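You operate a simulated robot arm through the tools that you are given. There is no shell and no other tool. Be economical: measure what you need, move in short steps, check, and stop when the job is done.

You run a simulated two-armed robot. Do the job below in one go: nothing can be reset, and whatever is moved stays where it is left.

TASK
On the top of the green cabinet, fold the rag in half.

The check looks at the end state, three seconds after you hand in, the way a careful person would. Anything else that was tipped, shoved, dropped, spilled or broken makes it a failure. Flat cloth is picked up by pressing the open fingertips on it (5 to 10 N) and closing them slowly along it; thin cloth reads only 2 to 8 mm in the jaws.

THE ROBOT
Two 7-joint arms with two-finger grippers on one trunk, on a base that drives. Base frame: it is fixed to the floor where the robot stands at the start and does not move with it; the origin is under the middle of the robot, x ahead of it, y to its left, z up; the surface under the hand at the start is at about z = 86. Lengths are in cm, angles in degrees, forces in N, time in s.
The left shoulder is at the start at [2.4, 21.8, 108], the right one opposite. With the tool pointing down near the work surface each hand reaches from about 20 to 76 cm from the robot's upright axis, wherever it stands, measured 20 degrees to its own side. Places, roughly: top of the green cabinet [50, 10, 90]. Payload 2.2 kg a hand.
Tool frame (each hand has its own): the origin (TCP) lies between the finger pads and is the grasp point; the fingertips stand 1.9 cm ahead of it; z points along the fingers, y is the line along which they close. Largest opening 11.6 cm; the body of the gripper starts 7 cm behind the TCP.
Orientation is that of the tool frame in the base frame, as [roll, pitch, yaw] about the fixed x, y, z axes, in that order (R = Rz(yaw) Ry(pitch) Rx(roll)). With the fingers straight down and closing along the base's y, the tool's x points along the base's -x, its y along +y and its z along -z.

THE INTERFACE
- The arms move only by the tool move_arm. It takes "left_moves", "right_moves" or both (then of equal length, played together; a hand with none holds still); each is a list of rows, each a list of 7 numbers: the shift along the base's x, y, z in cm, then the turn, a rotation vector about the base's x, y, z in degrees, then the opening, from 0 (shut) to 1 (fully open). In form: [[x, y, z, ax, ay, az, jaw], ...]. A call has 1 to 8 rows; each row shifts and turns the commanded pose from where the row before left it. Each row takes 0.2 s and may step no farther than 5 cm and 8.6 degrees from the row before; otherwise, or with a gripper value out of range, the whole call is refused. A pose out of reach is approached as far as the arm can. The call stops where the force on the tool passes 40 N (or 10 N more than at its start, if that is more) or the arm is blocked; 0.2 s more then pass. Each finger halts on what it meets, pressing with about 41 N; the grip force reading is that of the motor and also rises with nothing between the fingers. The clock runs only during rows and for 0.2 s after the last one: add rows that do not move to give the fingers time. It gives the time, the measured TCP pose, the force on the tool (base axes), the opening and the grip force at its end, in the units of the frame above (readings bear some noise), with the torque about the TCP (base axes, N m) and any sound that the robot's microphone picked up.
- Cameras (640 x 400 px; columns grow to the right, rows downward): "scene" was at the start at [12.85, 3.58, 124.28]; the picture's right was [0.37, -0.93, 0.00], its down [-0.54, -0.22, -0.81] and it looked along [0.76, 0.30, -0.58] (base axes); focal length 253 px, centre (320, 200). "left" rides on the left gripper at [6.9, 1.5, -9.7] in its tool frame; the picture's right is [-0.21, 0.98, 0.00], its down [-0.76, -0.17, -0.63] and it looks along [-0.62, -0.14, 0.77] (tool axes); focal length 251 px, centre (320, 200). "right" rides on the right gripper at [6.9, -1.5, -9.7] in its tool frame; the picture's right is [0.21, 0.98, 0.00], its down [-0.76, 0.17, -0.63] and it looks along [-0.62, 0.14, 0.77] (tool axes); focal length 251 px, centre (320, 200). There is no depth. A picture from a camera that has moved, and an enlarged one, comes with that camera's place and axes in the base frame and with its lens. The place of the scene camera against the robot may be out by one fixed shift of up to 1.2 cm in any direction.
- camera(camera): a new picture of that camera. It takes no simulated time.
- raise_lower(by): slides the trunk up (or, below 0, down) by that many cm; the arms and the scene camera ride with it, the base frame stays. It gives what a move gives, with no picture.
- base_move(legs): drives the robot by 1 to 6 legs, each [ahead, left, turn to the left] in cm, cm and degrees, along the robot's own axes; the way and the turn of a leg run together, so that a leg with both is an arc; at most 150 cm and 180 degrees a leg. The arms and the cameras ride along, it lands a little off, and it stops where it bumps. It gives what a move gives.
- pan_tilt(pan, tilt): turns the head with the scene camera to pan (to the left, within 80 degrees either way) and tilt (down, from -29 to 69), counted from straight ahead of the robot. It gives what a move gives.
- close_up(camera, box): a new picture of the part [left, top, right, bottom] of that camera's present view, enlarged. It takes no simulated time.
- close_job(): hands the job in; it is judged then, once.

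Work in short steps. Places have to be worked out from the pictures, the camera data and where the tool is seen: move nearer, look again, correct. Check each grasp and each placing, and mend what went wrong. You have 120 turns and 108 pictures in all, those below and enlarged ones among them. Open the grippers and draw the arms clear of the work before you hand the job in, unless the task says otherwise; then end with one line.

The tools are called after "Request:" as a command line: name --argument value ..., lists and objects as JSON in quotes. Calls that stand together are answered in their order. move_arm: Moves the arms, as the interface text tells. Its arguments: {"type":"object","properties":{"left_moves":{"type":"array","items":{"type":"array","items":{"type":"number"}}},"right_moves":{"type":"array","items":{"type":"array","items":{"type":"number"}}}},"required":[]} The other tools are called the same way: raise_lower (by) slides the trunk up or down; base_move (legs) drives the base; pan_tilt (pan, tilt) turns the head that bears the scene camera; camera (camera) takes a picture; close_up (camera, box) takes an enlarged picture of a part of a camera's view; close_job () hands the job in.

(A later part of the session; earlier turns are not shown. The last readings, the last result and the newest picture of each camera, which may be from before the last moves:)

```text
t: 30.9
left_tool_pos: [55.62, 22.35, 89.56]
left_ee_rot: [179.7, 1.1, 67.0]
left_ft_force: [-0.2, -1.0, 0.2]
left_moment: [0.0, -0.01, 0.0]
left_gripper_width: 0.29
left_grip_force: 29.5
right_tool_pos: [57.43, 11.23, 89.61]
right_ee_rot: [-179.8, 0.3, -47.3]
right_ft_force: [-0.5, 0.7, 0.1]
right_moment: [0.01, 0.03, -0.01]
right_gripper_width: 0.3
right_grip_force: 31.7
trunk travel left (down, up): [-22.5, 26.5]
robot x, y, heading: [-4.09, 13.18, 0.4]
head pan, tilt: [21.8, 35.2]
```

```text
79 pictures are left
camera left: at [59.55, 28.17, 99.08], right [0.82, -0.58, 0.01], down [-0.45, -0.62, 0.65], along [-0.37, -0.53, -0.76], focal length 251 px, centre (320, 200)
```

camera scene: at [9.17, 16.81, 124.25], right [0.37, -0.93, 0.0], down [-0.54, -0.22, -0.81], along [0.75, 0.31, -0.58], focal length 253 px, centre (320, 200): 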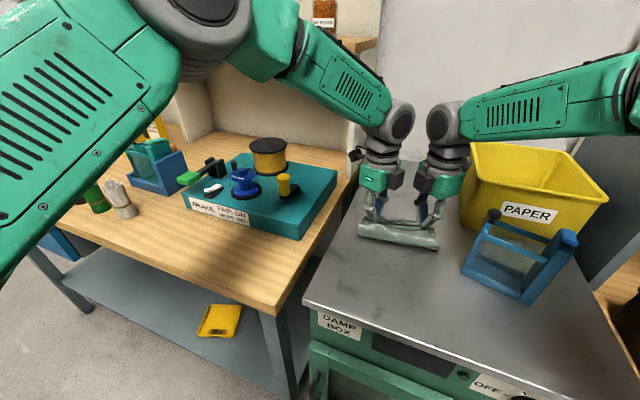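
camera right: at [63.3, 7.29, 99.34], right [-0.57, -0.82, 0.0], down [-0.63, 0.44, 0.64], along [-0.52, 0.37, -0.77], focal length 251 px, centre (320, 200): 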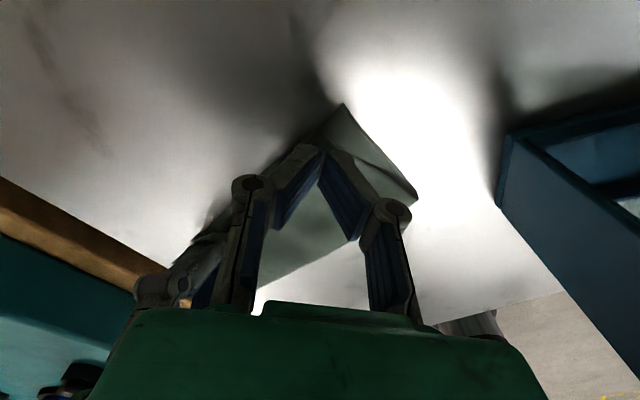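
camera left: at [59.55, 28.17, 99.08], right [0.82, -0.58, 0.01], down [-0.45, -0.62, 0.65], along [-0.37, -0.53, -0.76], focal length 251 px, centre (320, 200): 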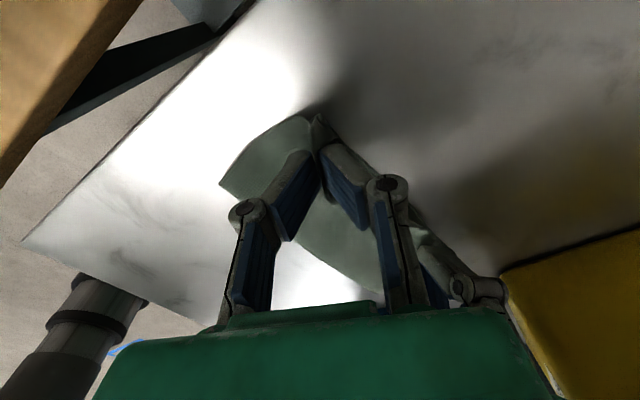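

Both grips are close to their targets. I'll enlarge the corners to see how the layers line up before lowering.

Request:
close_up --camera "right" --box '[240, 60, 480, 210]'

Request:
close_up --camera "left" --box '[200, 70, 440, 220]'

Request:
close_up --camera "scene" --box '[320, 150, 480, 250]'

```text
2.67 times, centred on (360, 135) of right
camera zoom: at [63.3, 7.29, 99.34], right [-0.57, -0.82, 0.0], down [-0.63, 0.44, 0.64], along [-0.52, 0.37, -0.77], focal length 670 px, centre (213, 373)
```

zoom: 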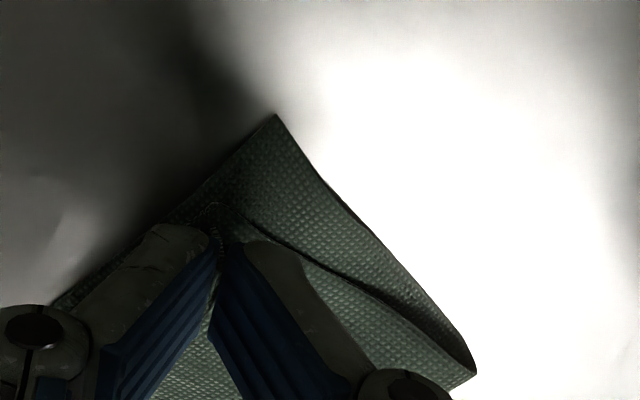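

```text
2.67 times, centred on (320, 145) of left
camera zoom: at [59.55, 28.17, 99.08], right [0.82, -0.58, 0.01], down [-0.45, -0.62, 0.65], along [-0.37, -0.53, -0.76], focal length 670 px, centre (320, 347)
```

zoom: 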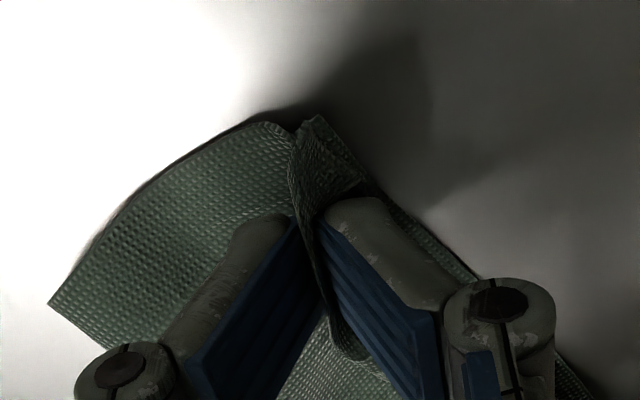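

```text
4.00 times, centred on (400, 200) of scene
camera zoom: at [9.17, 16.81, 124.25], right [0.37, -0.93, 0.0], down [-0.54, -0.22, -0.81], along [0.75, 0.31, -0.58], focal length 1012 px, centre (0, 200)
```

zoom: 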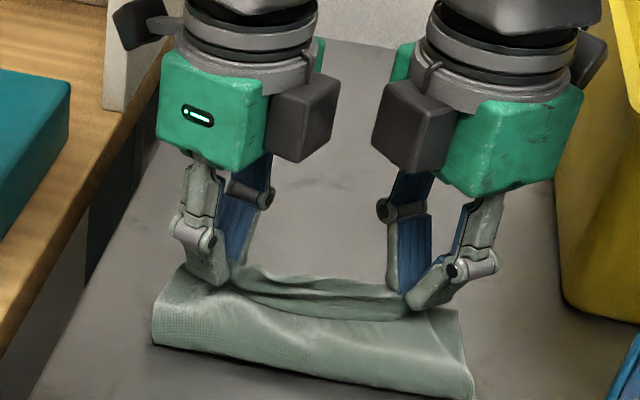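

The left corner matches the bottom layer, while the right top corner is about 1.5 cm inboard of the bottom one, with slack between the hands. I'll move the right hand outward by 1.4 cm and lower both to the surface.

Request:
move_arm --right_moves '[[0, -0.5, -0.2, 0, 0, 0, 0], [0, -0.5, -0.3, 0, 0, 0, 0], [0, -0.4, -0.3, 0, 0, 0, 0], [0, 0, -0.2, 0, 0, 0, 0], [0, 0, -0.2, 0, 0, 0, 0], [0, 0, 0, 0, 0, 0, 0]]' --left_moves '[[0, 0, -0.2, 0, 0, 0, 0], [0, 0, -0.3, 0, 0, 0, 0], [0, 0, -0.3, 0, 0, 0, 0], [0, 0, -0.2, 0, 0, 0, 0], [0, 0, -0.2, 0, 0, 0, 0], [0, 0, 0, 0, 0, 0, 0]]'

Request:
close_up --camera "right" --box '[240, 60, 480, 210]'

Request:
close_up --camera "left" --box '[200, 70, 440, 220]'

```text
t: 32.3
left_tool_pos: [55.41, 22.19, 88.58]
left_ee_rot: [179.6, 1.0, 67.1]
left_ft_force: [2.2, -7.8, 5.1]
left_moment: [-0.18, -0.06, 0.05]
left_gripper_width: 0.4
left_grip_force: 32.9
right_tool_pos: [57.27, 10.08, 88.68]
right_ee_rot: [-179.6, 0.3, -47.3]
right_ft_force: [-1.7, 8.7, 7.2]
right_moment: [0.23, 0.02, -0.01]
right_gripper_width: 0.31
right_grip_force: 32.1
trunk travel left (down, up): [-22.5, 26.5]
robot x, y, heading: [-3.83, 13.35, 0.3]
head pan, tilt: [21.8, 35.2]
```

```text
2.67 times, centred on (360, 135) of right
camera zoom: at [63.1, 6.02, 98.26], right [-0.57, -0.82, -0.01], down [-0.64, 0.44, 0.64], along [-0.52, 0.37, -0.77], focal length 670 px, centre (213, 373)
```

zoom: 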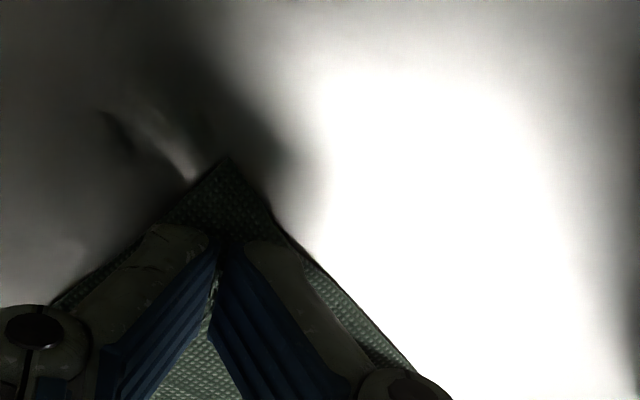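

```text
2.67 times, centred on (320, 145) of left
camera zoom: at [59.38, 28.0, 98.1], right [0.82, -0.58, 0.01], down [-0.45, -0.62, 0.64], along [-0.37, -0.53, -0.76], focal length 670 px, centre (320, 347)
```

zoom: 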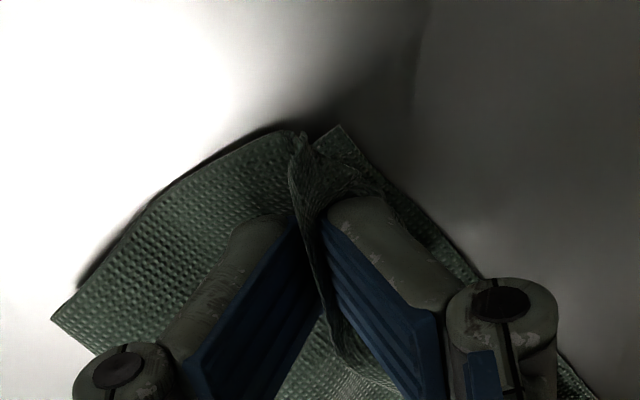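

The corners are aligned to within about 1 cm and a few newtons of tension remain. I'll relax that slightly, open slowly to let the ridge spread, then lift.

Request:
move_arm --right_moves '[[0, 0.1, 0.1, 0, 0, 0, 0.03], [0, 0, 0, 0, 0, 0, 0.08], [0, 0, 0, 0, 0, 0, 0.14], [0, 0, 0, 0, 0, 0, 0.2], [0, 0, 0.2, 0, 0, 0, 0.25], [0, 0, 0.5, 0, 0, 0, 0.25], [0, 0, 1, 0, 0, 0, 0.25], [0, 0, 2, 0, 0, 0, 0.25]]' --left_moves '[[0, -0.05, 0.1, 0, 0, 0, 0.03], [0, 0, 0, 0, 0, 0, 0.08], [0, 0, 0, 0, 0, 0, 0.14], [0, 0, 0, 0, 0, 0, 0.2], [0, 0, 0.2, 0, 0, 0, 0.25], [0, 0, 0.5, 0, 0, 0, 0.25], [0, 0, 1, 0, 0, 0, 0.25], [0, 0, 2, 0, 0, 0, 0.25]]'

Request:
camera --camera "right"

Request:
camera --camera "left"

Request:
close_up --camera "scene" --box '[320, 150, 480, 250]'

```text
t: 34.1
left_tool_pos: [55.3, 22.1, 92.26]
left_ee_rot: [179.7, 1.0, 67.1]
left_ft_force: [-0.9, 0.7, 0.2]
left_moment: [-0.03, -0.03, 0.01]
left_gripper_width: 2.9
left_grip_force: 0.1
right_tool_pos: [57.28, 10.27, 92.39]
right_ee_rot: [-179.8, 0.2, -47.3]
right_ft_force: [-0.1, 0.0, 0.5]
right_moment: [0.01, 0.0, -0.02]
right_gripper_width: 2.91
right_grip_force: 0.1
trunk travel left (down, up): [-22.5, 26.5]
robot x, y, heading: [-4.1, 13.25, 0.3]
head pan, tilt: [21.8, 35.2]
```

```text
73 pictures are left
camera right: at [63.12, 6.17, 102.09], right [-0.57, -0.82, -0.01], down [-0.64, 0.44, 0.64], along [-0.52, 0.37, -0.77], focal length 251 px, centre (320, 200)
```

right: 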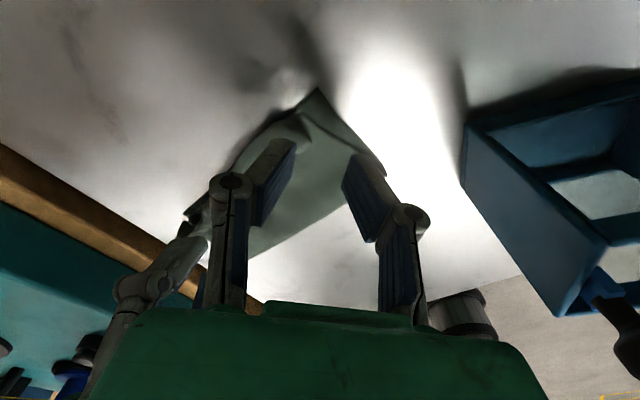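

```text
72 pictures are left
camera left: at [59.34, 28.04, 101.8], right [0.82, -0.58, 0.01], down [-0.45, -0.62, 0.64], along [-0.37, -0.53, -0.76], focal length 251 px, centre (320, 200)
```

left: 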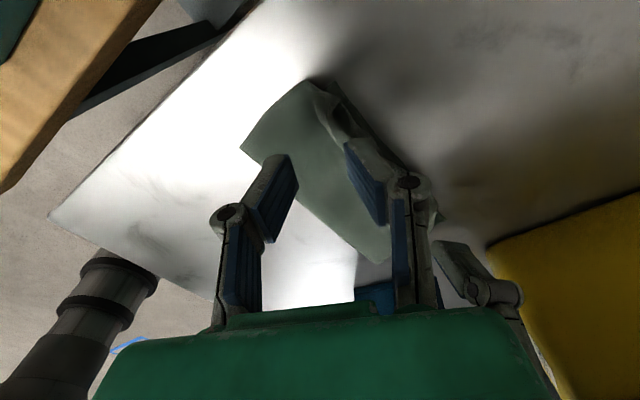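

```text
4.00 times, centred on (400, 200) of scene
camera zoom: at [8.94, 16.79, 124.29], right [0.38, -0.93, 0.0], down [-0.54, -0.22, -0.82], along [0.76, 0.31, -0.58], focal length 1012 px, centre (0, 200)
```

zoom: 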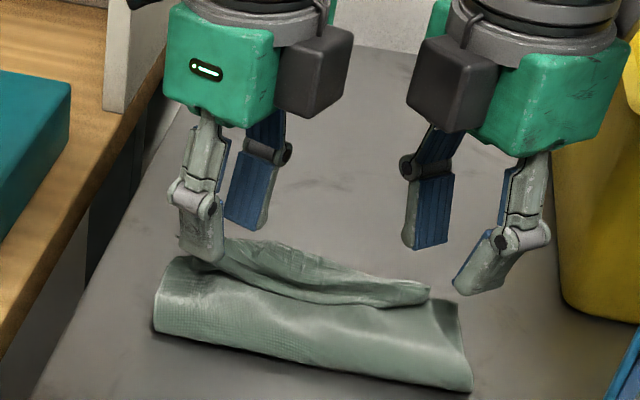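

Released cleanly. I'll lift the hands straight up well clear so I can inspect the fold.

Request:
move_arm --right_moves '[[0, 0, 4, 0, 0, 0, 0.25], [0, 0, 4, 0, 0, 0, 0.25], [-1, 0, 4, 0, 0, -7, 0.25], [-2, -1, 3, 0, 0, -7, 0.25], [-2, -2, 2, 0, 0, -7, 0.25], [-2, -3, 0, 0, 0, -7, 0.25], [-2, -3, 0, 0, 0, -7, 0.25], [-2, -3, 0, 0, 0, -7, 0.25]]' --left_moves '[[0, 0, 4, 0, 0, 0, 0.25], [0, 0, 4, 0, 0, 0, 0.25], [-1, 0, 4, 0, 0, 7, 0.25], [-2, 1, 3, 0, 0, 7, 0.25], [-2, 2, 2, 0, 0, 7, 0.25], [-2, 3, 0, 0, 0, 7, 0.25], [-2, 3, 0, 0, 0, 7, 0.25], [-2, 3, 0, 0, 0, 7, 0.25]]'

Request:
camera --camera "scene"

Request:
close_up --camera "scene" --box '[320, 150, 480, 250]'

Request:
camera --camera "right"

Request:
camera --camera "left"

```text
t: 35.9
left_tool_pos: [44.12, 34.25, 109.08]
left_ee_rot: [179.6, 1.0, 109.3]
left_ft_force: [-0.8, 0.2, -0.3]
left_moment: [0.01, -0.01, -0.01]
left_gripper_width: 2.89
left_grip_force: 0.0
right_tool_pos: [46.01, -2.06, 109.35]
right_ee_rot: [-179.7, 0.4, -89.5]
right_ft_force: [0.1, -0.1, 0.1]
right_moment: [0.01, -0.01, -0.03]
right_gripper_width: 2.88
right_grip_force: 0.0
trunk travel left (down, up): [-22.5, 26.5]
robot x, y, heading: [-3.94, 13.69, 0.3]
head pan, tilt: [21.8, 35.2]
```

```text
70 pictures are left
camera scene: at [8.62, 16.73, 124.32], right [0.38, -0.93, 0.0], down [-0.54, -0.22, -0.82], along [0.76, 0.31, -0.58], focal length 253 px, centre (320, 200)
```

scene: 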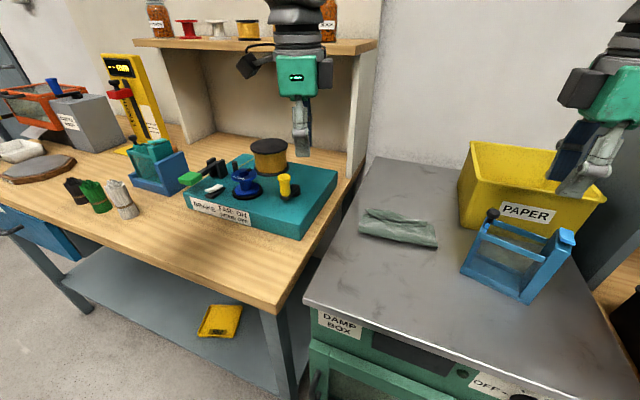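

```text
4.00 times, centred on (400, 200) of scene
camera zoom: at [8.62, 16.73, 124.32], right [0.38, -0.93, 0.0], down [-0.54, -0.22, -0.82], along [0.76, 0.31, -0.58], focal length 1012 px, centre (0, 200)
```

zoom: 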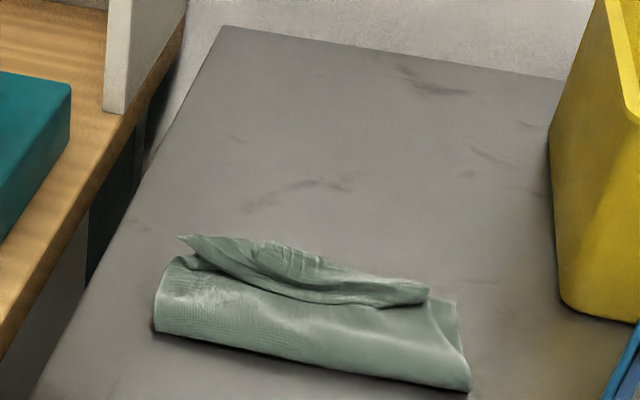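

```text
68 pictures are left
camera right: at [47.64, -8.92, 118.97], right [-0.97, -0.22, -0.01], down [-0.18, 0.75, 0.64], along [-0.14, 0.62, -0.77], focal length 251 px, centre (320, 200)
```

right: 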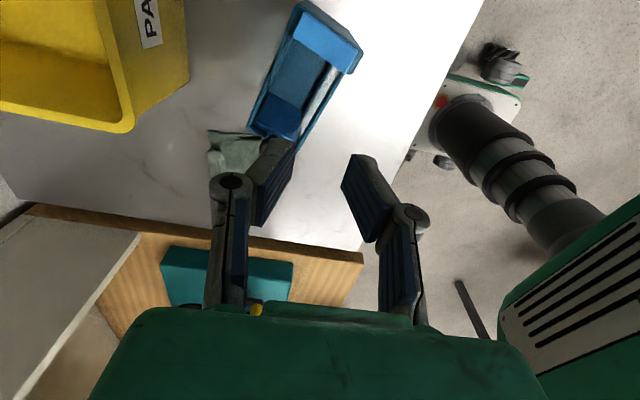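

```text
67 pictures are left
camera left: at [43.11, 41.2, 118.71], right [0.99, 0.12, 0.01], down [0.08, -0.76, 0.64], along [0.08, -0.64, -0.76], focal length 251 px, centre (320, 200)
```

left: 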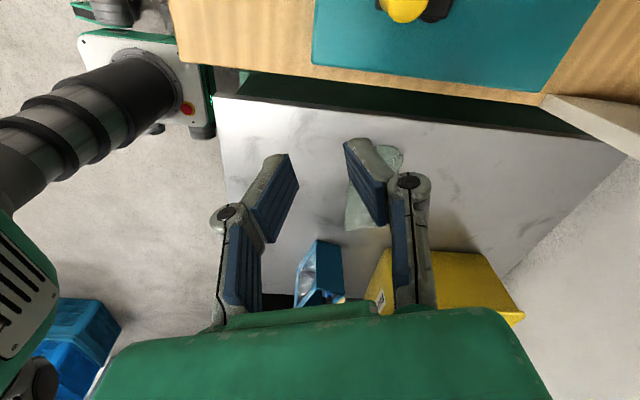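

The rag is folded, but the top edge looks bunched along the middle. I'll move the left hand above it for a top-down view.

Request:
move_arm --left_moves '[[2, -3.5, 0, 0, 0, 0, 0.25], [2, -3.5, 0, 0, 0, 0, 0.25], [2, -3.5, 0, 0, 0, 0, 0.25], [2, -3.5, 0, 0, 0, 0, 0.25], [0, 0, 0, 0, 0, 0, 0.25]]'

Request:
close_up --camera "left" --box '[160, 0, 480, 200]'

```text
t: 37.1
left_tool_pos: [52.16, 20.05, 109.3]
left_ee_rot: [179.6, 0.9, 109.1]
left_ft_force: [0.3, -0.3, 0.1]
left_moment: [0.02, -0.03, -0.01]
left_gripper_width: 2.92
left_grip_force: 0.0
right_tool_pos: [46.2, -2.05, 109.2]
right_ee_rot: [-179.7, 0.3, -89.3]
right_ft_force: [-0.5, -0.3, 0.7]
right_moment: [0.03, -0.01, -0.01]
right_gripper_width: 2.9
right_grip_force: 0.1
trunk travel left (down, up): [-22.5, 26.5]
robot x, y, heading: [-3.78, 13.67, 0.4]
head pan, tilt: [21.8, 35.2]
```

```text
2.00 times, centred on (320, 100) of left
camera zoom: at [51.15, 27.14, 118.86], right [0.99, 0.12, 0.01], down [0.08, -0.76, 0.64], along [0.08, -0.64, -0.77], focal length 503 px, centre (320, 400)
```

zoom: 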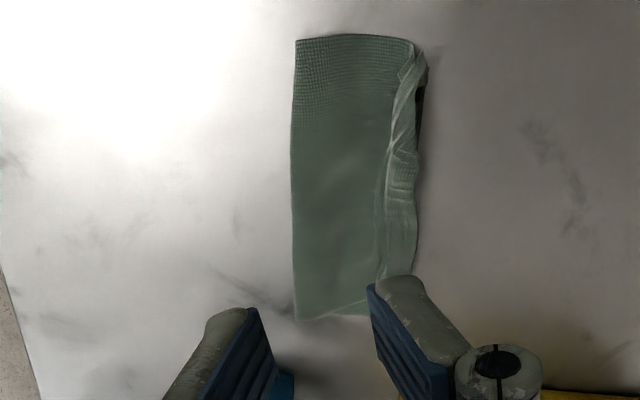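

The fold is good overall, with a curled ridge along the far edge. I'll look closer at that ridge, first from here and then from the far side.

Request:
close_up --camera "left" --box '[280, 0, 400, 75]'

Request:
close_up --camera "left" --box '[280, 75, 400, 150]'

Request:
close_up --camera "scene" --box '[350, 200, 446, 260]'

```text
5.33 times, centred on (340, 38) of left
camera zoom: at [51.15, 27.14, 118.86], right [0.99, 0.12, 0.01], down [0.08, -0.76, 0.64], along [0.08, -0.64, -0.77], focal length 1341 px, centre (213, 1067)
```

zoom: 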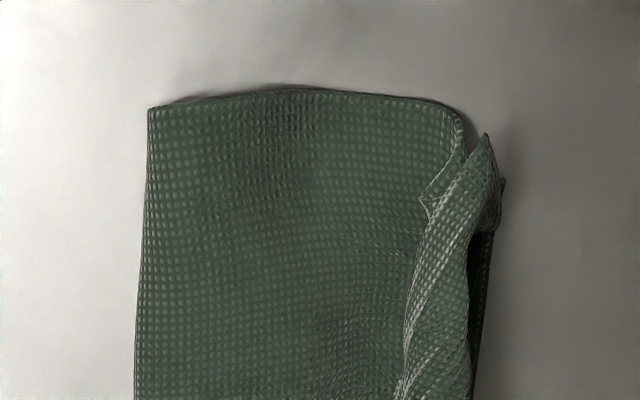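

```text
5.33 times, centred on (340, 112) of left
camera zoom: at [51.15, 27.14, 118.86], right [0.99, 0.12, 0.01], down [0.08, -0.76, 0.64], along [0.08, -0.64, -0.77], focal length 1341 px, centre (213, 667)
```

zoom: 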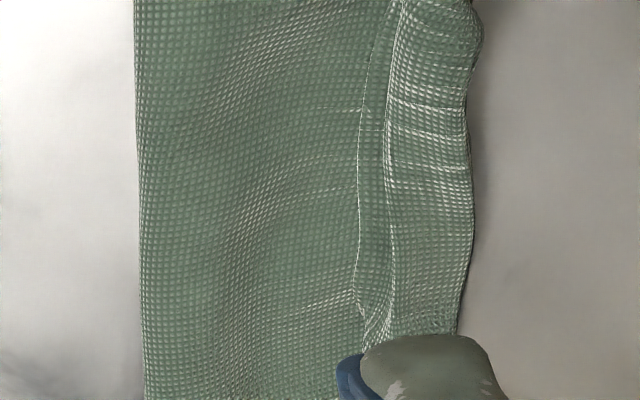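

```text
6.67 times, centred on (398, 230) of scene
camera zoom: at [8.86, 16.61, 124.3], right [0.37, -0.93, 0.0], down [-0.54, -0.22, -0.82], along [0.76, 0.31, -0.58], focal length 1686 px, centre (-200, 0)
```

zoom: 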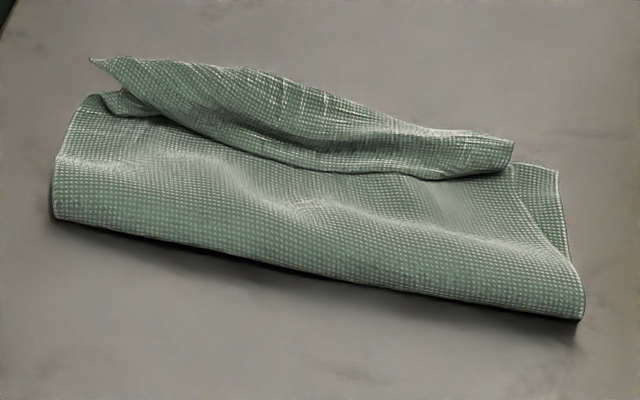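

The near-edge strip (about 2.5–3 cm) has flipped back on top of itself, so the fold line sits too far forward. I'll use the left hand's open fingers, closing along y, to sweep +x and flip that strip outward, starting by turning the hand above the rag.

Request:
move_arm --left_moves '[[0, -0.4, 0, 0, 0, 8.5, 0.4], [0, -0.4, 0, 0, 0, 8.5, 0.6], [0, -0.4, 0, 0, 0, 8.5, 0.85], [0, -0.4, 0, 0, 0, 8.5, 0.85], [0, -0.4, 0, 0, 0, 8.5, 0.85], [0, -0.4, 0, 0, 0, 8.5, 0.85], [0, -0.3, 0, 0, 0, 8.5, 0.85], [0, -0.3, 0, 0, 0, 8.5, 0.85]]' --right_moves '[[0, -1, 0, 0, 0, -4, 0.25], [0, -1, 0, 0, 0, -4, 0.25], [0, -1, 0, 0, 0, -4, 0.25], [0, -1, 0, 0, 0, -4, 0.25], [0, -1, 0, 0, 0, -4, 0.25], [0, 0, 0, 0, 0, 0, 0.25], [0, 0, 0, 0, 0, 0, 0.25], [0, 0, 0, 0, 0, 0, 0.25]]'

Request:
move_arm --left_moves '[[0, 0, -4, 0, 0, 1, 0.85], [0, 0, -4, 0, 0, 1, 0.85], [0, 0, -4, 0, 0, 1, 0.85], [0, 0, -3, 0, 0, 0, 0.85], [0, 0, -2, 0, 0, 0, 0.85], [0, 0, 0, 0, 0, 0, 0.85]]'

Request:
camera --camera "left"

Request:
close_up --camera "scene" --box '[320, 150, 480, 250]'

```text
t: 38.9
left_tool_pos: [52.41, 17.51, 109.84]
left_ee_rot: [-179.8, 1.1, 177.6]
left_ft_force: [-1.0, -0.3, 0.6]
left_moment: [0.0, -0.02, -0.04]
left_gripper_width: 9.88
left_grip_force: 0.1
right_tool_pos: [46.38, -6.94, 109.02]
right_ee_rot: [-179.9, 0.2, -109.3]
right_ft_force: [0.3, -0.1, -0.4]
right_moment: [0.04, 0.0, 0.02]
right_gripper_width: 2.92
right_grip_force: 0.2
trunk travel left (down, up): [-22.5, 26.5]
robot x, y, heading: [-4.03, 13.31, -0.0]
head pan, tilt: [21.8, 35.2]
```

```text
t: 40.3
left_tool_pos: [52.81, 18.14, 92.64]
left_ee_rot: [-179.0, 0.8, -178.4]
left_ft_force: [0.3, -0.1, 0.0]
left_moment: [0.01, -0.02, -0.01]
left_gripper_width: 9.87
left_grip_force: 0.2
right_tool_pos: [46.31, -6.98, 109.11]
right_ee_rot: [-179.8, 0.3, -109.4]
right_ft_force: [0.3, 1.1, 0.5]
right_moment: [0.0, 0.04, 0.02]
right_gripper_width: 2.88
right_grip_force: 0.0
trunk travel left (down, up): [-22.5, 26.5]
robot x, y, heading: [-4.0, 13.69, 0.1]
head pan, tilt: [21.8, 35.2]
```

```text
62 pictures are left
camera left: at [45.6, 19.49, 102.18], right [0.19, 0.98, -0.01], down [0.75, -0.14, 0.65], along [0.63, -0.13, -0.76], focal length 251 px, centre (320, 200)
```

left: 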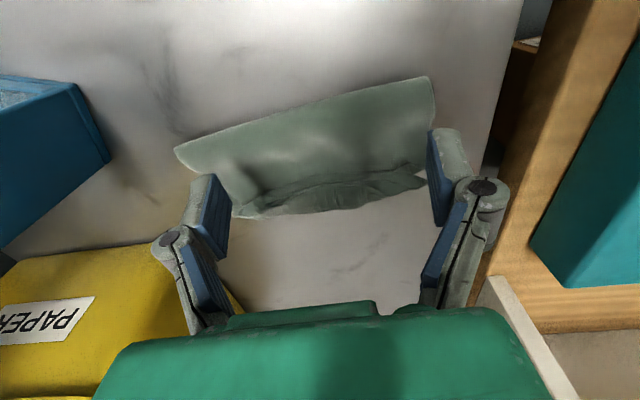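

```text
4.00 times, centred on (400, 200) of scene
camera zoom: at [8.92, 16.58, 124.29], right [0.38, -0.93, 0.0], down [-0.54, -0.22, -0.82], along [0.76, 0.31, -0.58], focal length 1012 px, centre (0, 200)
```

zoom: 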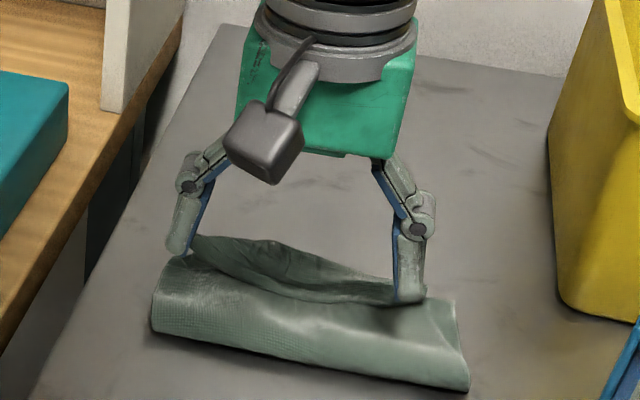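

The strip runs slanted with the rag by about 10°. I'll turn the hand to match, narrow the fingers a little, and lower in front of the strip's free edge.

Request:
move_arm --left_moves '[[0, -0.5, -0.5, 0, 0, 8, 0.75], [0, 0, -1, 0, 0, 0, 0.75], [0, 0, -1, 0, 0, 0, 0.75], [0, 0, -0.6, 0, 0, 0, 0.75], [0, 0, -0.4, 0, 0, 0, 0.75], [0, 0, 0, 0, 0, 0, 0.75]]'

Request:
camera --camera "left"

Request:
close_up --camera "scene" --box '[320, 150, 480, 250]'

```text
t: 41.7
left_tool_pos: [53.23, 17.92, 89.5]
left_ee_rot: [-178.6, 0.5, -169.8]
left_ft_force: [0.4, 0.9, -0.7]
left_moment: [-0.01, 0.01, -0.02]
left_gripper_width: 8.69
left_grip_force: 0.1
right_tool_pos: [46.32, -6.91, 109.09]
right_ee_rot: [-179.8, 0.3, -109.3]
right_ft_force: [0.3, 0.4, 0.2]
right_moment: [0.01, 0.02, -0.04]
right_gripper_width: 2.89
right_grip_force: 0.0
trunk travel left (down, up): [-22.5, 26.5]
robot x, y, heading: [-3.53, 13.85, 0.2]
head pan, tilt: [21.8, 35.2]
```

```text
60 pictures are left
camera left: at [45.95, 18.3, 99.08], right [0.04, 1.0, -0.02], down [0.77, -0.02, 0.64], along [0.64, -0.04, -0.77], focal length 251 px, centre (320, 200)
```

left: 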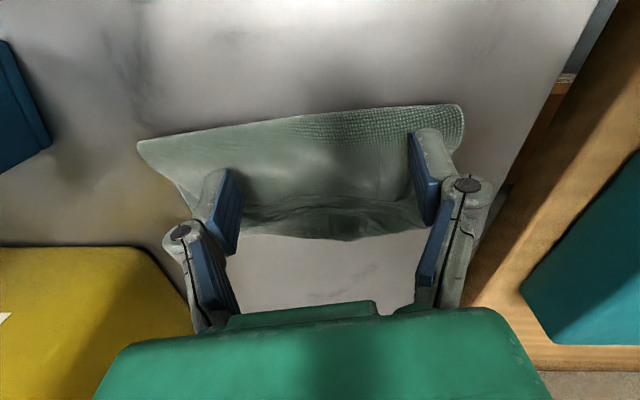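

```text
4.00 times, centred on (400, 200) of scene
camera zoom: at [8.94, 16.58, 124.28], right [0.38, -0.93, 0.0], down [-0.54, -0.22, -0.82], along [0.76, 0.31, -0.58], focal length 1012 px, centre (0, 200)
```

zoom: 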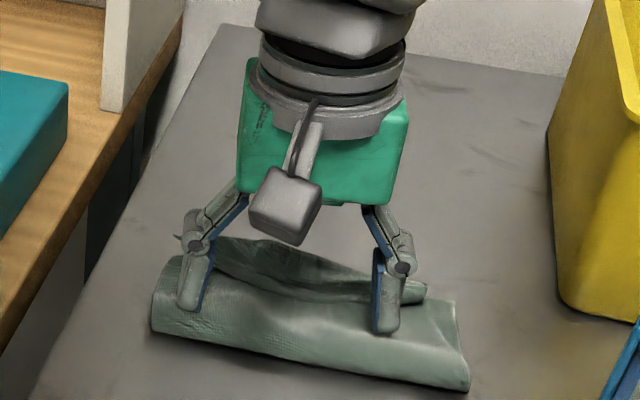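

The fingers stand just in front of the strip. I'll lower another 0.5 cm and check the force before sweeping.

Request:
move_arm --left_moves '[[0, 0, -0.3, 0, 0, 0, 0.75], [0, 0, -0.3, 0, 0, 0, 0.75], [0, 0, 0, 0, 0, 0, 0.75]]'

```text
t: 42.5
left_tool_pos: [53.12, 17.8, 88.64]
left_ee_rot: [-178.7, 0.5, -170.0]
left_ft_force: [0.4, 0.4, -0.6]
left_moment: [0.03, 0.0, -0.01]
left_gripper_width: 8.69
left_grip_force: 0.1
right_tool_pos: [46.33, -6.86, 109.17]
right_ee_rot: [-179.9, 0.2, -109.3]
right_ft_force: [0.1, -0.6, -0.4]
right_moment: [-0.02, 0.02, 0.03]
right_gripper_width: 2.91
right_grip_force: 0.1
trunk travel left (down, up): [-22.5, 26.5]
robot x, y, heading: [-4.03, 13.17, 0.4]
head pan, tilt: [21.8, 35.2]
```

Tip height is about 86.8 with no contact force. I'll sweep slowly forward with a slight rise.

Request:
move_arm --left_moves '[[0.6, 0.1, 0, 0, 0, 0, 0.75], [0.7, 0.12, 0, 0, 0, 0, 0.75], [0.7, 0.12, 0.05, 0, 0, 0, 0.75], [0.7, 0.12, 0.05, 0, 0, 0, 0.75], [0.7, 0.12, 0.05, 0, 0, 0, 0.75], [0.7, 0.12, 0.05, 0, 0, 0, 0.75]]'

Request:
camera --camera "left"

Request:
close_up --camera "scene" --box '[320, 150, 480, 250]'

```text
t: 43.9
left_tool_pos: [56.63, 17.35, 88.31]
left_ee_rot: [179.5, 0.8, -171.8]
left_ft_force: [-0.4, -0.6, 0.3]
left_moment: [0.0, 0.0, 0.01]
left_gripper_width: 8.72
left_grip_force: 0.0
right_tool_pos: [46.28, -7.1, 109.07]
right_ee_rot: [-179.8, 0.3, -109.3]
right_ft_force: [-0.6, -0.7, 0.5]
right_moment: [0.01, -0.04, 0.01]
right_gripper_width: 2.88
right_grip_force: 0.0
trunk travel left (down, up): [-22.5, 26.5]
robot x, y, heading: [-4.1, 12.97, -0.2]
head pan, tilt: [21.8, 35.2]
```

```text
58 pictures are left
camera left: at [49.22, 17.78, 97.92], right [0.07, 1.0, 0.01], down [0.76, -0.06, 0.64], along [0.64, -0.04, -0.77], focal length 251 px, centre (320, 200)
```

left: 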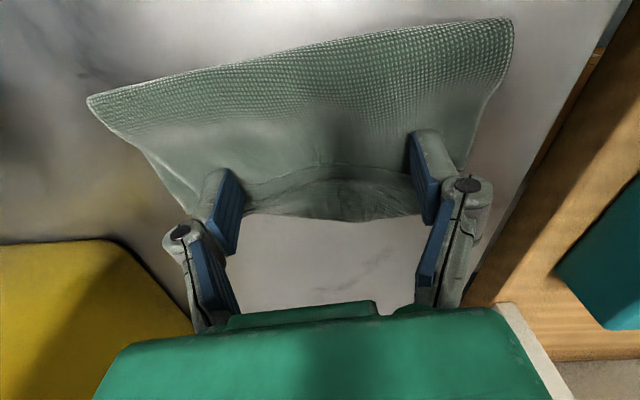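

```text
4.00 times, centred on (400, 200) of scene
camera zoom: at [8.97, 16.57, 124.28], right [0.38, -0.93, 0.0], down [-0.54, -0.21, -0.82], along [0.76, 0.31, -0.58], focal length 1012 px, centre (0, 200)
```

zoom: 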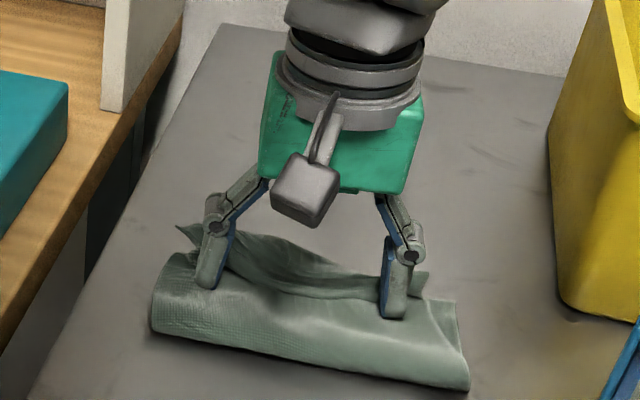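

The strip's ends are starting to roll. I'll continue the sweep with a bit more rise.

Request:
move_arm --left_moves '[[0.7, 0.1, 0.1, 0, 0, 0, 0.75], [0.7, 0.1, 0.1, 0, 0, 0, 0.75], [0.7, 0.1, 0.1, 0, 0, 0, 0.75], [0.7, 0.1, 0.1, 0, 0, 0, 0.75], [0.7, 0.1, 0.1, 0, 0, 0, 0.75], [0, 0, 0, 0, 0, 0, 0.75]]'

Request:
camera --camera "left"

Request:
close_up --camera "scene" --box '[320, 150, 480, 250]'

```text
t: 45.3
left_tool_pos: [59.99, 17.77, 88.85]
left_ee_rot: [179.6, 0.9, -172.0]
left_ft_force: [0.1, 0.5, -0.3]
left_moment: [-0.02, -0.01, 0.01]
left_gripper_width: 8.71
left_grip_force: 0.1
right_tool_pos: [46.34, -6.99, 109.04]
right_ee_rot: [-179.8, 0.3, -109.3]
right_ft_force: [0.2, 0.3, -0.5]
right_moment: [0.0, 0.01, -0.03]
right_gripper_width: 2.89
right_grip_force: 0.0
trunk travel left (down, up): [-22.5, 26.5]
robot x, y, heading: [-4.21, 13.28, 0.2]
head pan, tilt: [21.8, 35.2]
```

```text
56 pictures are left
camera left: at [52.7, 18.14, 98.49], right [0.08, 1.0, 0.01], down [0.76, -0.06, 0.64], along [0.64, -0.04, -0.77], focal length 251 px, centre (320, 200)
```

left: 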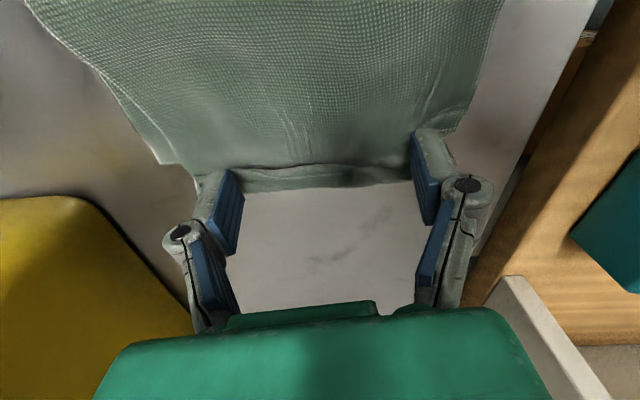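

```text
4.00 times, centred on (400, 200) of scene
camera zoom: at [8.97, 16.57, 124.28], right [0.38, -0.93, 0.0], down [-0.54, -0.21, -0.82], along [0.76, 0.31, -0.58], focal length 1012 px, centre (0, 200)
```

zoom: 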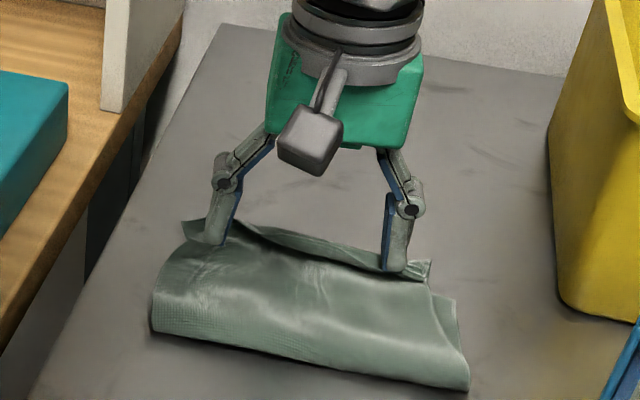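

The strip has been rolled over outward. I'll push a little more, then lift off and look.

Request:
move_arm --left_moves '[[0.7, 0.1, 0, 0, 0, 0, 0.75], [0.7, 0.1, 0, 0, 0, 0, 0.75], [0.3, 0, 0.5, 0, 0, 0, 0.75], [0, 0, 2, 0, 0, 0, 0.75], [-1, 0, 4, 0, 0, 0, 0.75], [-3, 0, 4, 0, 0, 0, 0.75], [-4, 0, 2, 0, 0, 0, 0.75], [-4, 0, 0, 0, 0, 0, 0.75]]'

Request:
close_up --camera "scene" --box '[320, 150, 480, 250]'

Request:
camera --camera "left"

```text
t: 47.1
left_tool_pos: [49.89, 18.79, 101.9]
left_ee_rot: [-179.4, 0.8, -171.1]
left_ft_force: [-0.4, -0.1, -0.7]
left_moment: [0.02, -0.02, 0.02]
left_gripper_width: 8.68
left_grip_force: 0.1
right_tool_pos: [46.14, -6.91, 109.18]
right_ee_rot: [-179.8, 0.3, -109.3]
right_ft_force: [-0.2, 0.0, 0.3]
right_moment: [0.04, -0.04, 0.02]
right_gripper_width: 2.9
right_grip_force: 0.0
trunk travel left (down, up): [-22.5, 26.5]
robot x, y, heading: [-4.09, 13.7, 0.1]
head pan, tilt: [21.8, 35.2]
```

```text
4.00 times, centred on (400, 200) of scene
camera zoom: at [8.64, 16.69, 124.32], right [0.38, -0.93, 0.0], down [-0.54, -0.22, -0.82], along [0.76, 0.31, -0.58], focal length 1012 px, centre (0, 200)
```

zoom: 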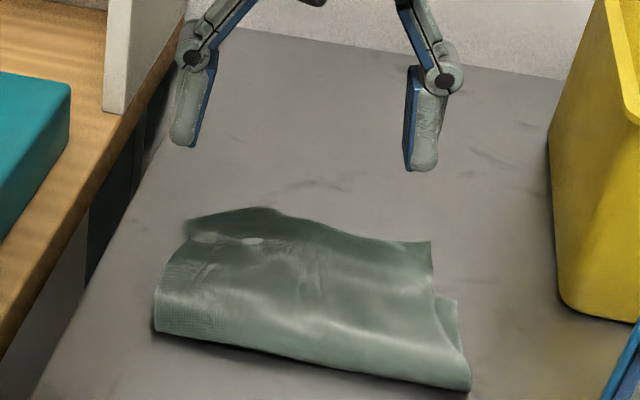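

```text
53 pictures are left
camera left: at [42.53, 19.19, 111.46], right [0.06, 1.0, -0.01], down [0.76, -0.04, 0.64], along [0.64, -0.04, -0.76], focal length 251 px, centre (320, 200)
```

left: 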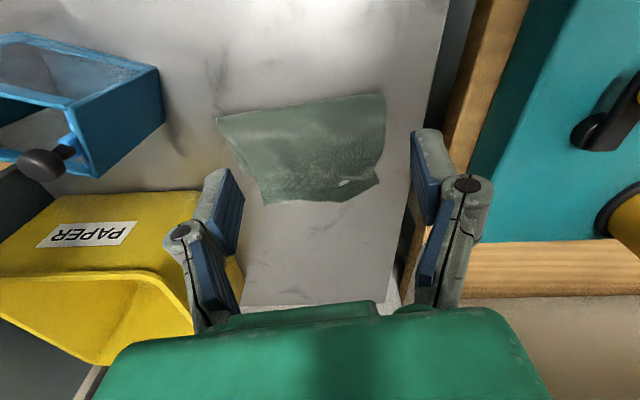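

The strip is now flat. The top layer extends past the bottom one, more on the right. I'll zoom in to measure.

Request:
close_up --camera "left" --box '[200, 80, 400, 205]'

Request:
close_up --camera "scene" --box '[350, 195, 446, 255]'

```text
3.20 times, centred on (300, 142) of left
camera zoom: at [42.53, 19.19, 111.46], right [0.06, 1.0, -0.01], down [0.76, -0.04, 0.64], along [0.64, -0.04, -0.76], focal length 805 px, centre (384, 384)
```

zoom: 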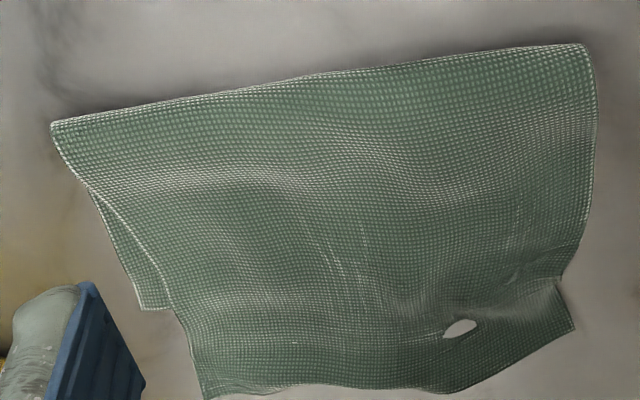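

```text
6.67 times, centred on (398, 225) of scene
camera zoom: at [8.64, 16.69, 124.32], right [0.38, -0.93, 0.0], down [-0.54, -0.22, -0.82], along [0.76, 0.31, -0.58], focal length 1686 px, centre (-200, 33)
```

zoom: 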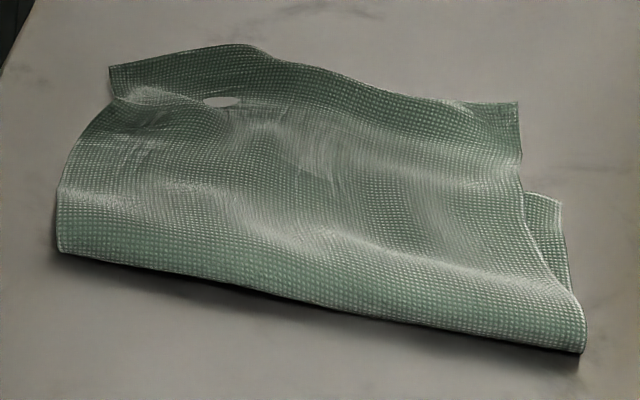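

The top layer now overhangs the bottom by about 4.5 cm, so the fold line needs to move back about 2.2 cm. I'll regrip the overhanging corners near (62.6, 11.4) and (60.2, 23.9), lift, and bring the edge back onto the bottom edge. First I'll turn and position both hands high up.

Request:
move_arm --right_moves '[[1, 1, 0, 0, 0, -7.5, 0.26], [1, 1, 0, 0, 0, -7.5, 0.26], [1, 1, 0, 0, 0, -7.5, 0.26], [1, 1, 0, 0, 0, -7.5, 0.26], [1, 1, 0, 0, 0, -7.5, 0.26], [1, 1, 0, 0, 0, -7.5, 0.26], [1, 1, 0, 0, 0, -7.5, 0.26], [1, 1, 0, 0, 0, -7.5, 0.26]]' --left_moves '[[0.6, 0.7, 1, 0, 0, -7.6, 0.6], [0.6, 0.7, 1, 0, 0, -7.6, 0.3], [0.6, 0.7, 1, 0, 0, -7.6, 0.26], [0.6, 0.7, 1, 0, 0, -7.6, 0.26], [0.6, 0.7, 0, 0, 0, -7.6, 0.26], [0.6, 0.7, 0, 0, 0, -7.6, 0.26], [0.6, 0.7, 0, 0, 0, -7.6, 0.26], [0.6, 0.7, 0, 0, 0, -7.6, 0.26]]'

Request:
move_arm --right_moves '[[1, 1.2, 0, 0, 0, -7.2, 0.26], [1, 1.2, 0, 0, 0, -7.2, 0.26], [1, 1.2, 0, 0, 0, -7.2, 0.26], [1, 1.2, 0, 0, 0, -7.2, 0.26], [1.1, 1.3, 0, 0, 0, -7.2, 0.26], [1.1, 1.3, 0, 0, 0, -7.2, 0.26], [1.1, 1.4, 0, 0, 0, -7.2, 0.26], [1.1, 1.4, 0, 0, 0, -7.2, 0.26]]' --left_moves '[[0.7, 0, 0, 0, 0, -7.6, 0.26], [0.7, 0, 0, 0, 0, -7.6, 0.26], [0.7, 0, 0, 0, 0, -7.6, 0.26], [0.7, 0, 0, 0, 0, -7.6, 0.26], [0.7, 0, 0, 0, 0, -7.6, 0.26], [0.7, 0, 0, 0, 0, -7.6, 0.26], [0.7, 0, 0, 0, 0, -7.6, 0.26], [0.7, 0, 0, 0, 0, -7.6, 0.26]]'

Request:
camera --camera "right"

Request:
camera --camera "left"

Request:
camera --camera "scene"

```text
t: 48.9
left_tool_pos: [54.67, 23.73, 105.17]
left_ee_rot: [179.8, 0.9, 127.1]
left_ft_force: [0.3, 0.0, -0.2]
left_moment: [0.0, 0.0, -0.01]
left_gripper_width: 3.01
left_grip_force: 0.1
right_tool_pos: [54.34, 1.04, 109.15]
right_ee_rot: [-179.7, 0.2, -169.5]
right_ft_force: [0.2, 0.6, -1.0]
right_moment: [0.01, -0.03, 0.0]
right_gripper_width: 3.04
right_grip_force: 0.1
trunk travel left (down, up): [-22.5, 26.5]
robot x, y, heading: [-3.93, 13.26, 0.1]
head pan, tilt: [21.8, 35.2]
```

```text
t: 50.7
left_tool_pos: [59.99, 23.72, 105.42]
left_ee_rot: [179.7, 1.2, 66.3]
left_ft_force: [1.4, 0.5, 0.0]
left_moment: [0.03, -0.03, -0.02]
left_gripper_width: 3.04
left_grip_force: 0.0
right_tool_pos: [60.42, 10.05, 108.96]
right_ee_rot: [-179.6, 0.2, 132.9]
right_ft_force: [-1.3, -0.3, -0.7]
right_moment: [-0.03, 0.0, -0.02]
right_gripper_width: 3.05
right_grip_force: 0.1
right hand out of reach, approached as far as the arm can: row 7, 8
trunk travel left (down, up): [-22.5, 26.5]
robot x, y, heading: [-4.23, 13.48, -0.0]
head pan, tilt: [21.8, 35.2]
```

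```text
50 pictures are left
camera right: at [54.66, 14.07, 118.64], right [0.57, 0.82, -0.01], down [0.64, -0.44, 0.63], along [0.52, -0.37, -0.77], focal length 251 px, centre (320, 200)
```

right: 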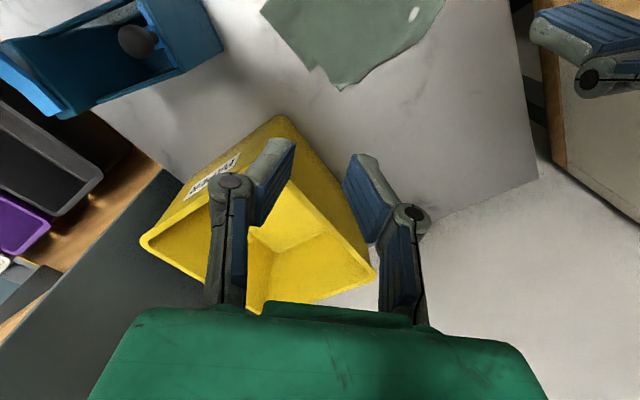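

```text
49 pictures are left
camera left: at [64.13, 29.53, 114.91], right [0.81, -0.59, 0.01], down [-0.45, -0.61, 0.65], along [-0.37, -0.53, -0.76], focal length 251 px, centre (320, 200)
```

left: 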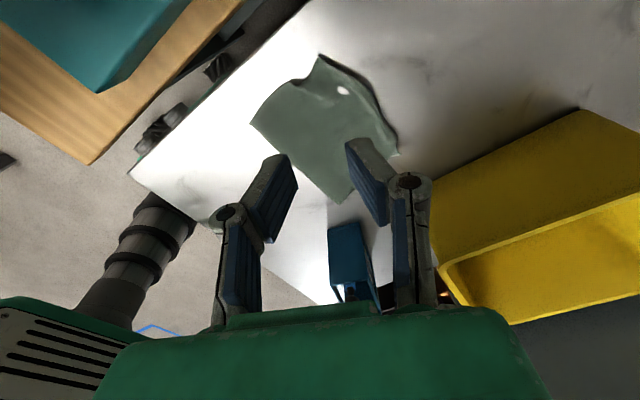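

```text
48 pictures are left
camera scene: at [9.13, 16.84, 124.25], right [0.38, -0.93, 0.0], down [-0.54, -0.22, -0.81], along [0.75, 0.31, -0.58], focal length 253 px, centre (320, 200)
```

scene: 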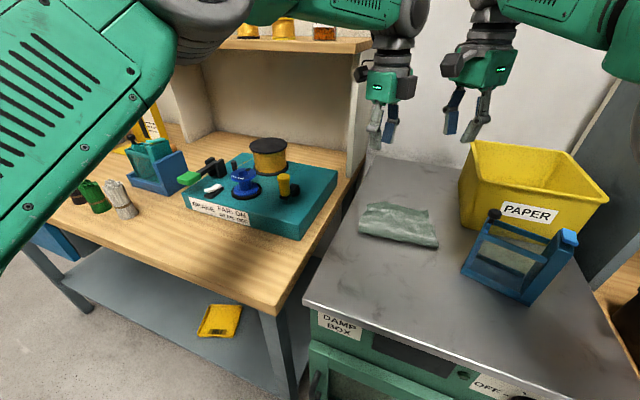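

The corners are confirmed at TR (63.4, 10.5) and TL (61.3, 25.1). The right hand was near its reach limit at this height, so I'll lower both and step it onto target.

Request:
move_arm --right_moves '[[0, 0, -3, 0, 0, 0, 0.26], [0, 0, -3, 0, 0, 0, 0.26], [0, 0, -3, 0, 0, 0, 0.26], [0.6, 0.4, -3, 0, 0, 0, 0.26], [0.5, 0.5, -3, 0, 0, 0, 0.26], [0.5, 0.5, -2, 0, 0, 0, 0.26], [0, 0, -1.5, 0, 0, 0, 0.26], [0, 0, 0, 0, 0, 0, 0.26]]' --left_moves '[[0, 0, -3, 0, 0, 0, 0.26], [0, 0, -3, 0, 0, 0, 0.26], [0.3, 0, -3, 0, 0, 0, 0.26], [0, 0, -3, 0, 0, 0, 0.26], [0, 0, -2, 0, 0, 0, 0.26], [0, 0, -1, 0, 0, 0, 0.26], [0, 0, 0, 0, 0, 0, 0.26], [0, 0, 0, 0, 0, 0, 0.26]]'

Request:
camera --camera "right"

Request:
camera --camera "left"

```text
t: 52.5
left_tool_pos: [60.54, 23.73, 90.13]
left_ee_rot: [179.6, 1.0, 66.5]
left_ft_force: [-0.3, -0.4, -0.4]
left_moment: [-0.02, -0.05, 0.01]
left_gripper_width: 3.03
left_grip_force: 0.0
right_tool_pos: [62.1, 11.39, 90.47]
right_ee_rot: [-179.7, 0.3, 133.1]
right_ft_force: [0.4, 0.5, 0.2]
right_moment: [0.02, -0.02, 0.02]
right_gripper_width: 3.01
right_grip_force: 0.1
trunk travel left (down, up): [-22.5, 26.5]
robot x, y, heading: [-3.9, 13.16, 0.3]
head pan, tilt: [21.8, 35.2]
```

```text
47 pictures are left
camera right: at [56.37, 15.54, 100.25], right [0.57, 0.82, -0.01], down [0.64, -0.43, 0.64], along [0.52, -0.36, -0.77], focal length 251 px, centre (320, 200)
```

right: 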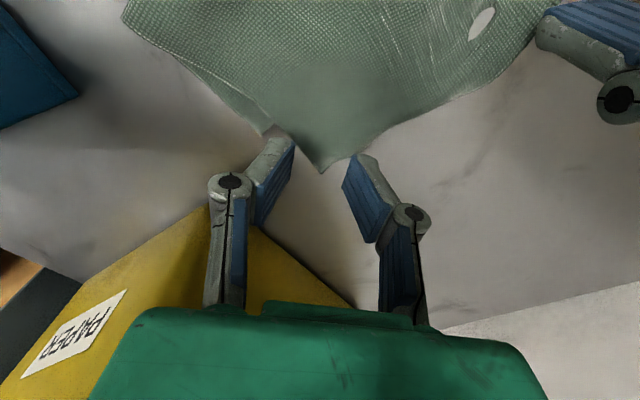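

```text
46 pictures are left
camera left: at [64.58, 29.61, 99.71], right [0.81, -0.59, 0.01], down [-0.45, -0.62, 0.64], along [-0.37, -0.53, -0.76], focal length 251 px, centre (320, 200)
```

left: 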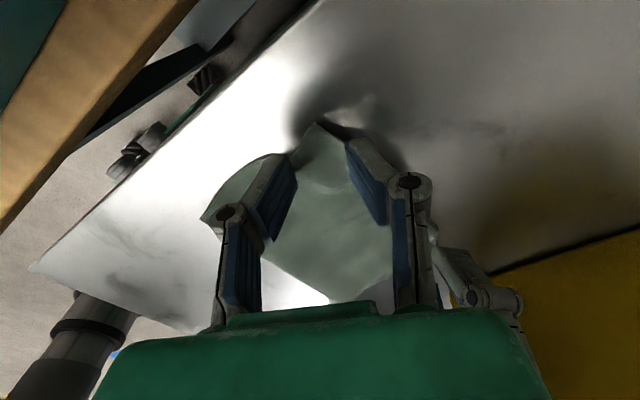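

Both hands are over single-layer cloth. I'll nudge them, narrow the openings slightly, and lower to contact.

Request:
move_arm --right_moves '[[0.3, 0.1, -0.8, 0, 0, 0, 0.22], [0, 0, -0.8, 0, 0, 0, 0.22], [0, 0, -0.5, 0, 0, 0, 0.22], [0, 0, -0.2, 0, 0, 0, 0.22], [0, 0, 0, 0, 0, 0, 0.22]]' --left_moves '[[-0.2, -0.3, -0.8, 0, 0, 0, 0.22], [0, 0, -0.7, 0, 0, 0, 0.22], [0, 0, -0.4, 0, 0, 0, 0.22], [0, 0, -0.2, 0, 0, 0, 0.22], [0, 0, 0, 0, 0, 0, 0.22]]'

```text
t: 53.7
left_tool_pos: [60.19, 23.49, 88.23]
left_ee_rot: [179.6, 1.0, 66.5]
left_ft_force: [-0.6, 0.4, 1.6]
left_moment: [0.0, 0.04, -0.03]
left_gripper_width: 2.56
left_grip_force: 0.0
right_tool_pos: [62.36, 11.44, 88.12]
right_ee_rot: [-179.8, 0.3, 133.0]
right_ft_force: [1.2, 0.0, 4.5]
right_moment: [0.06, -0.04, 0.01]
right_gripper_width: 2.55
right_grip_force: 0.0
trunk travel left (down, up): [-22.5, 26.5]
robot x, y, heading: [-4.02, 13.4, 0.1]
head pan, tilt: [21.8, 35.2]
```

Contact is starting. I'll press a little more and check.

Request:
move_arm --right_moves '[[0, 0, -0.1, 0, 0, 0, 0.22], [0, 0, 0, 0, 0, 0, 0.22]]' --left_moves '[[0, 0, -0.25, 0, 0, 0, 0.22], [0, 0, 0, 0, 0, 0, 0.22]]'

```text
t: 54.3
left_tool_pos: [60.16, 23.46, 88.06]
left_ee_rot: [179.5, 1.0, 66.5]
left_ft_force: [0.4, 0.1, 8.0]
left_moment: [0.01, -0.01, 0.03]
left_gripper_width: 2.73
left_grip_force: 0.0
right_tool_pos: [62.28, 11.38, 88.09]
right_ee_rot: [-179.7, 0.3, 133.2]
right_ft_force: [1.6, 0.9, 7.1]
right_moment: [0.08, -0.08, -0.02]
right_gripper_width: 2.6
right_grip_force: 0.8
trunk travel left (down, up): [-22.5, 26.5]
robot x, y, heading: [-4.04, 13.21, 0.3]
head pan, tilt: [21.8, 35.2]
```

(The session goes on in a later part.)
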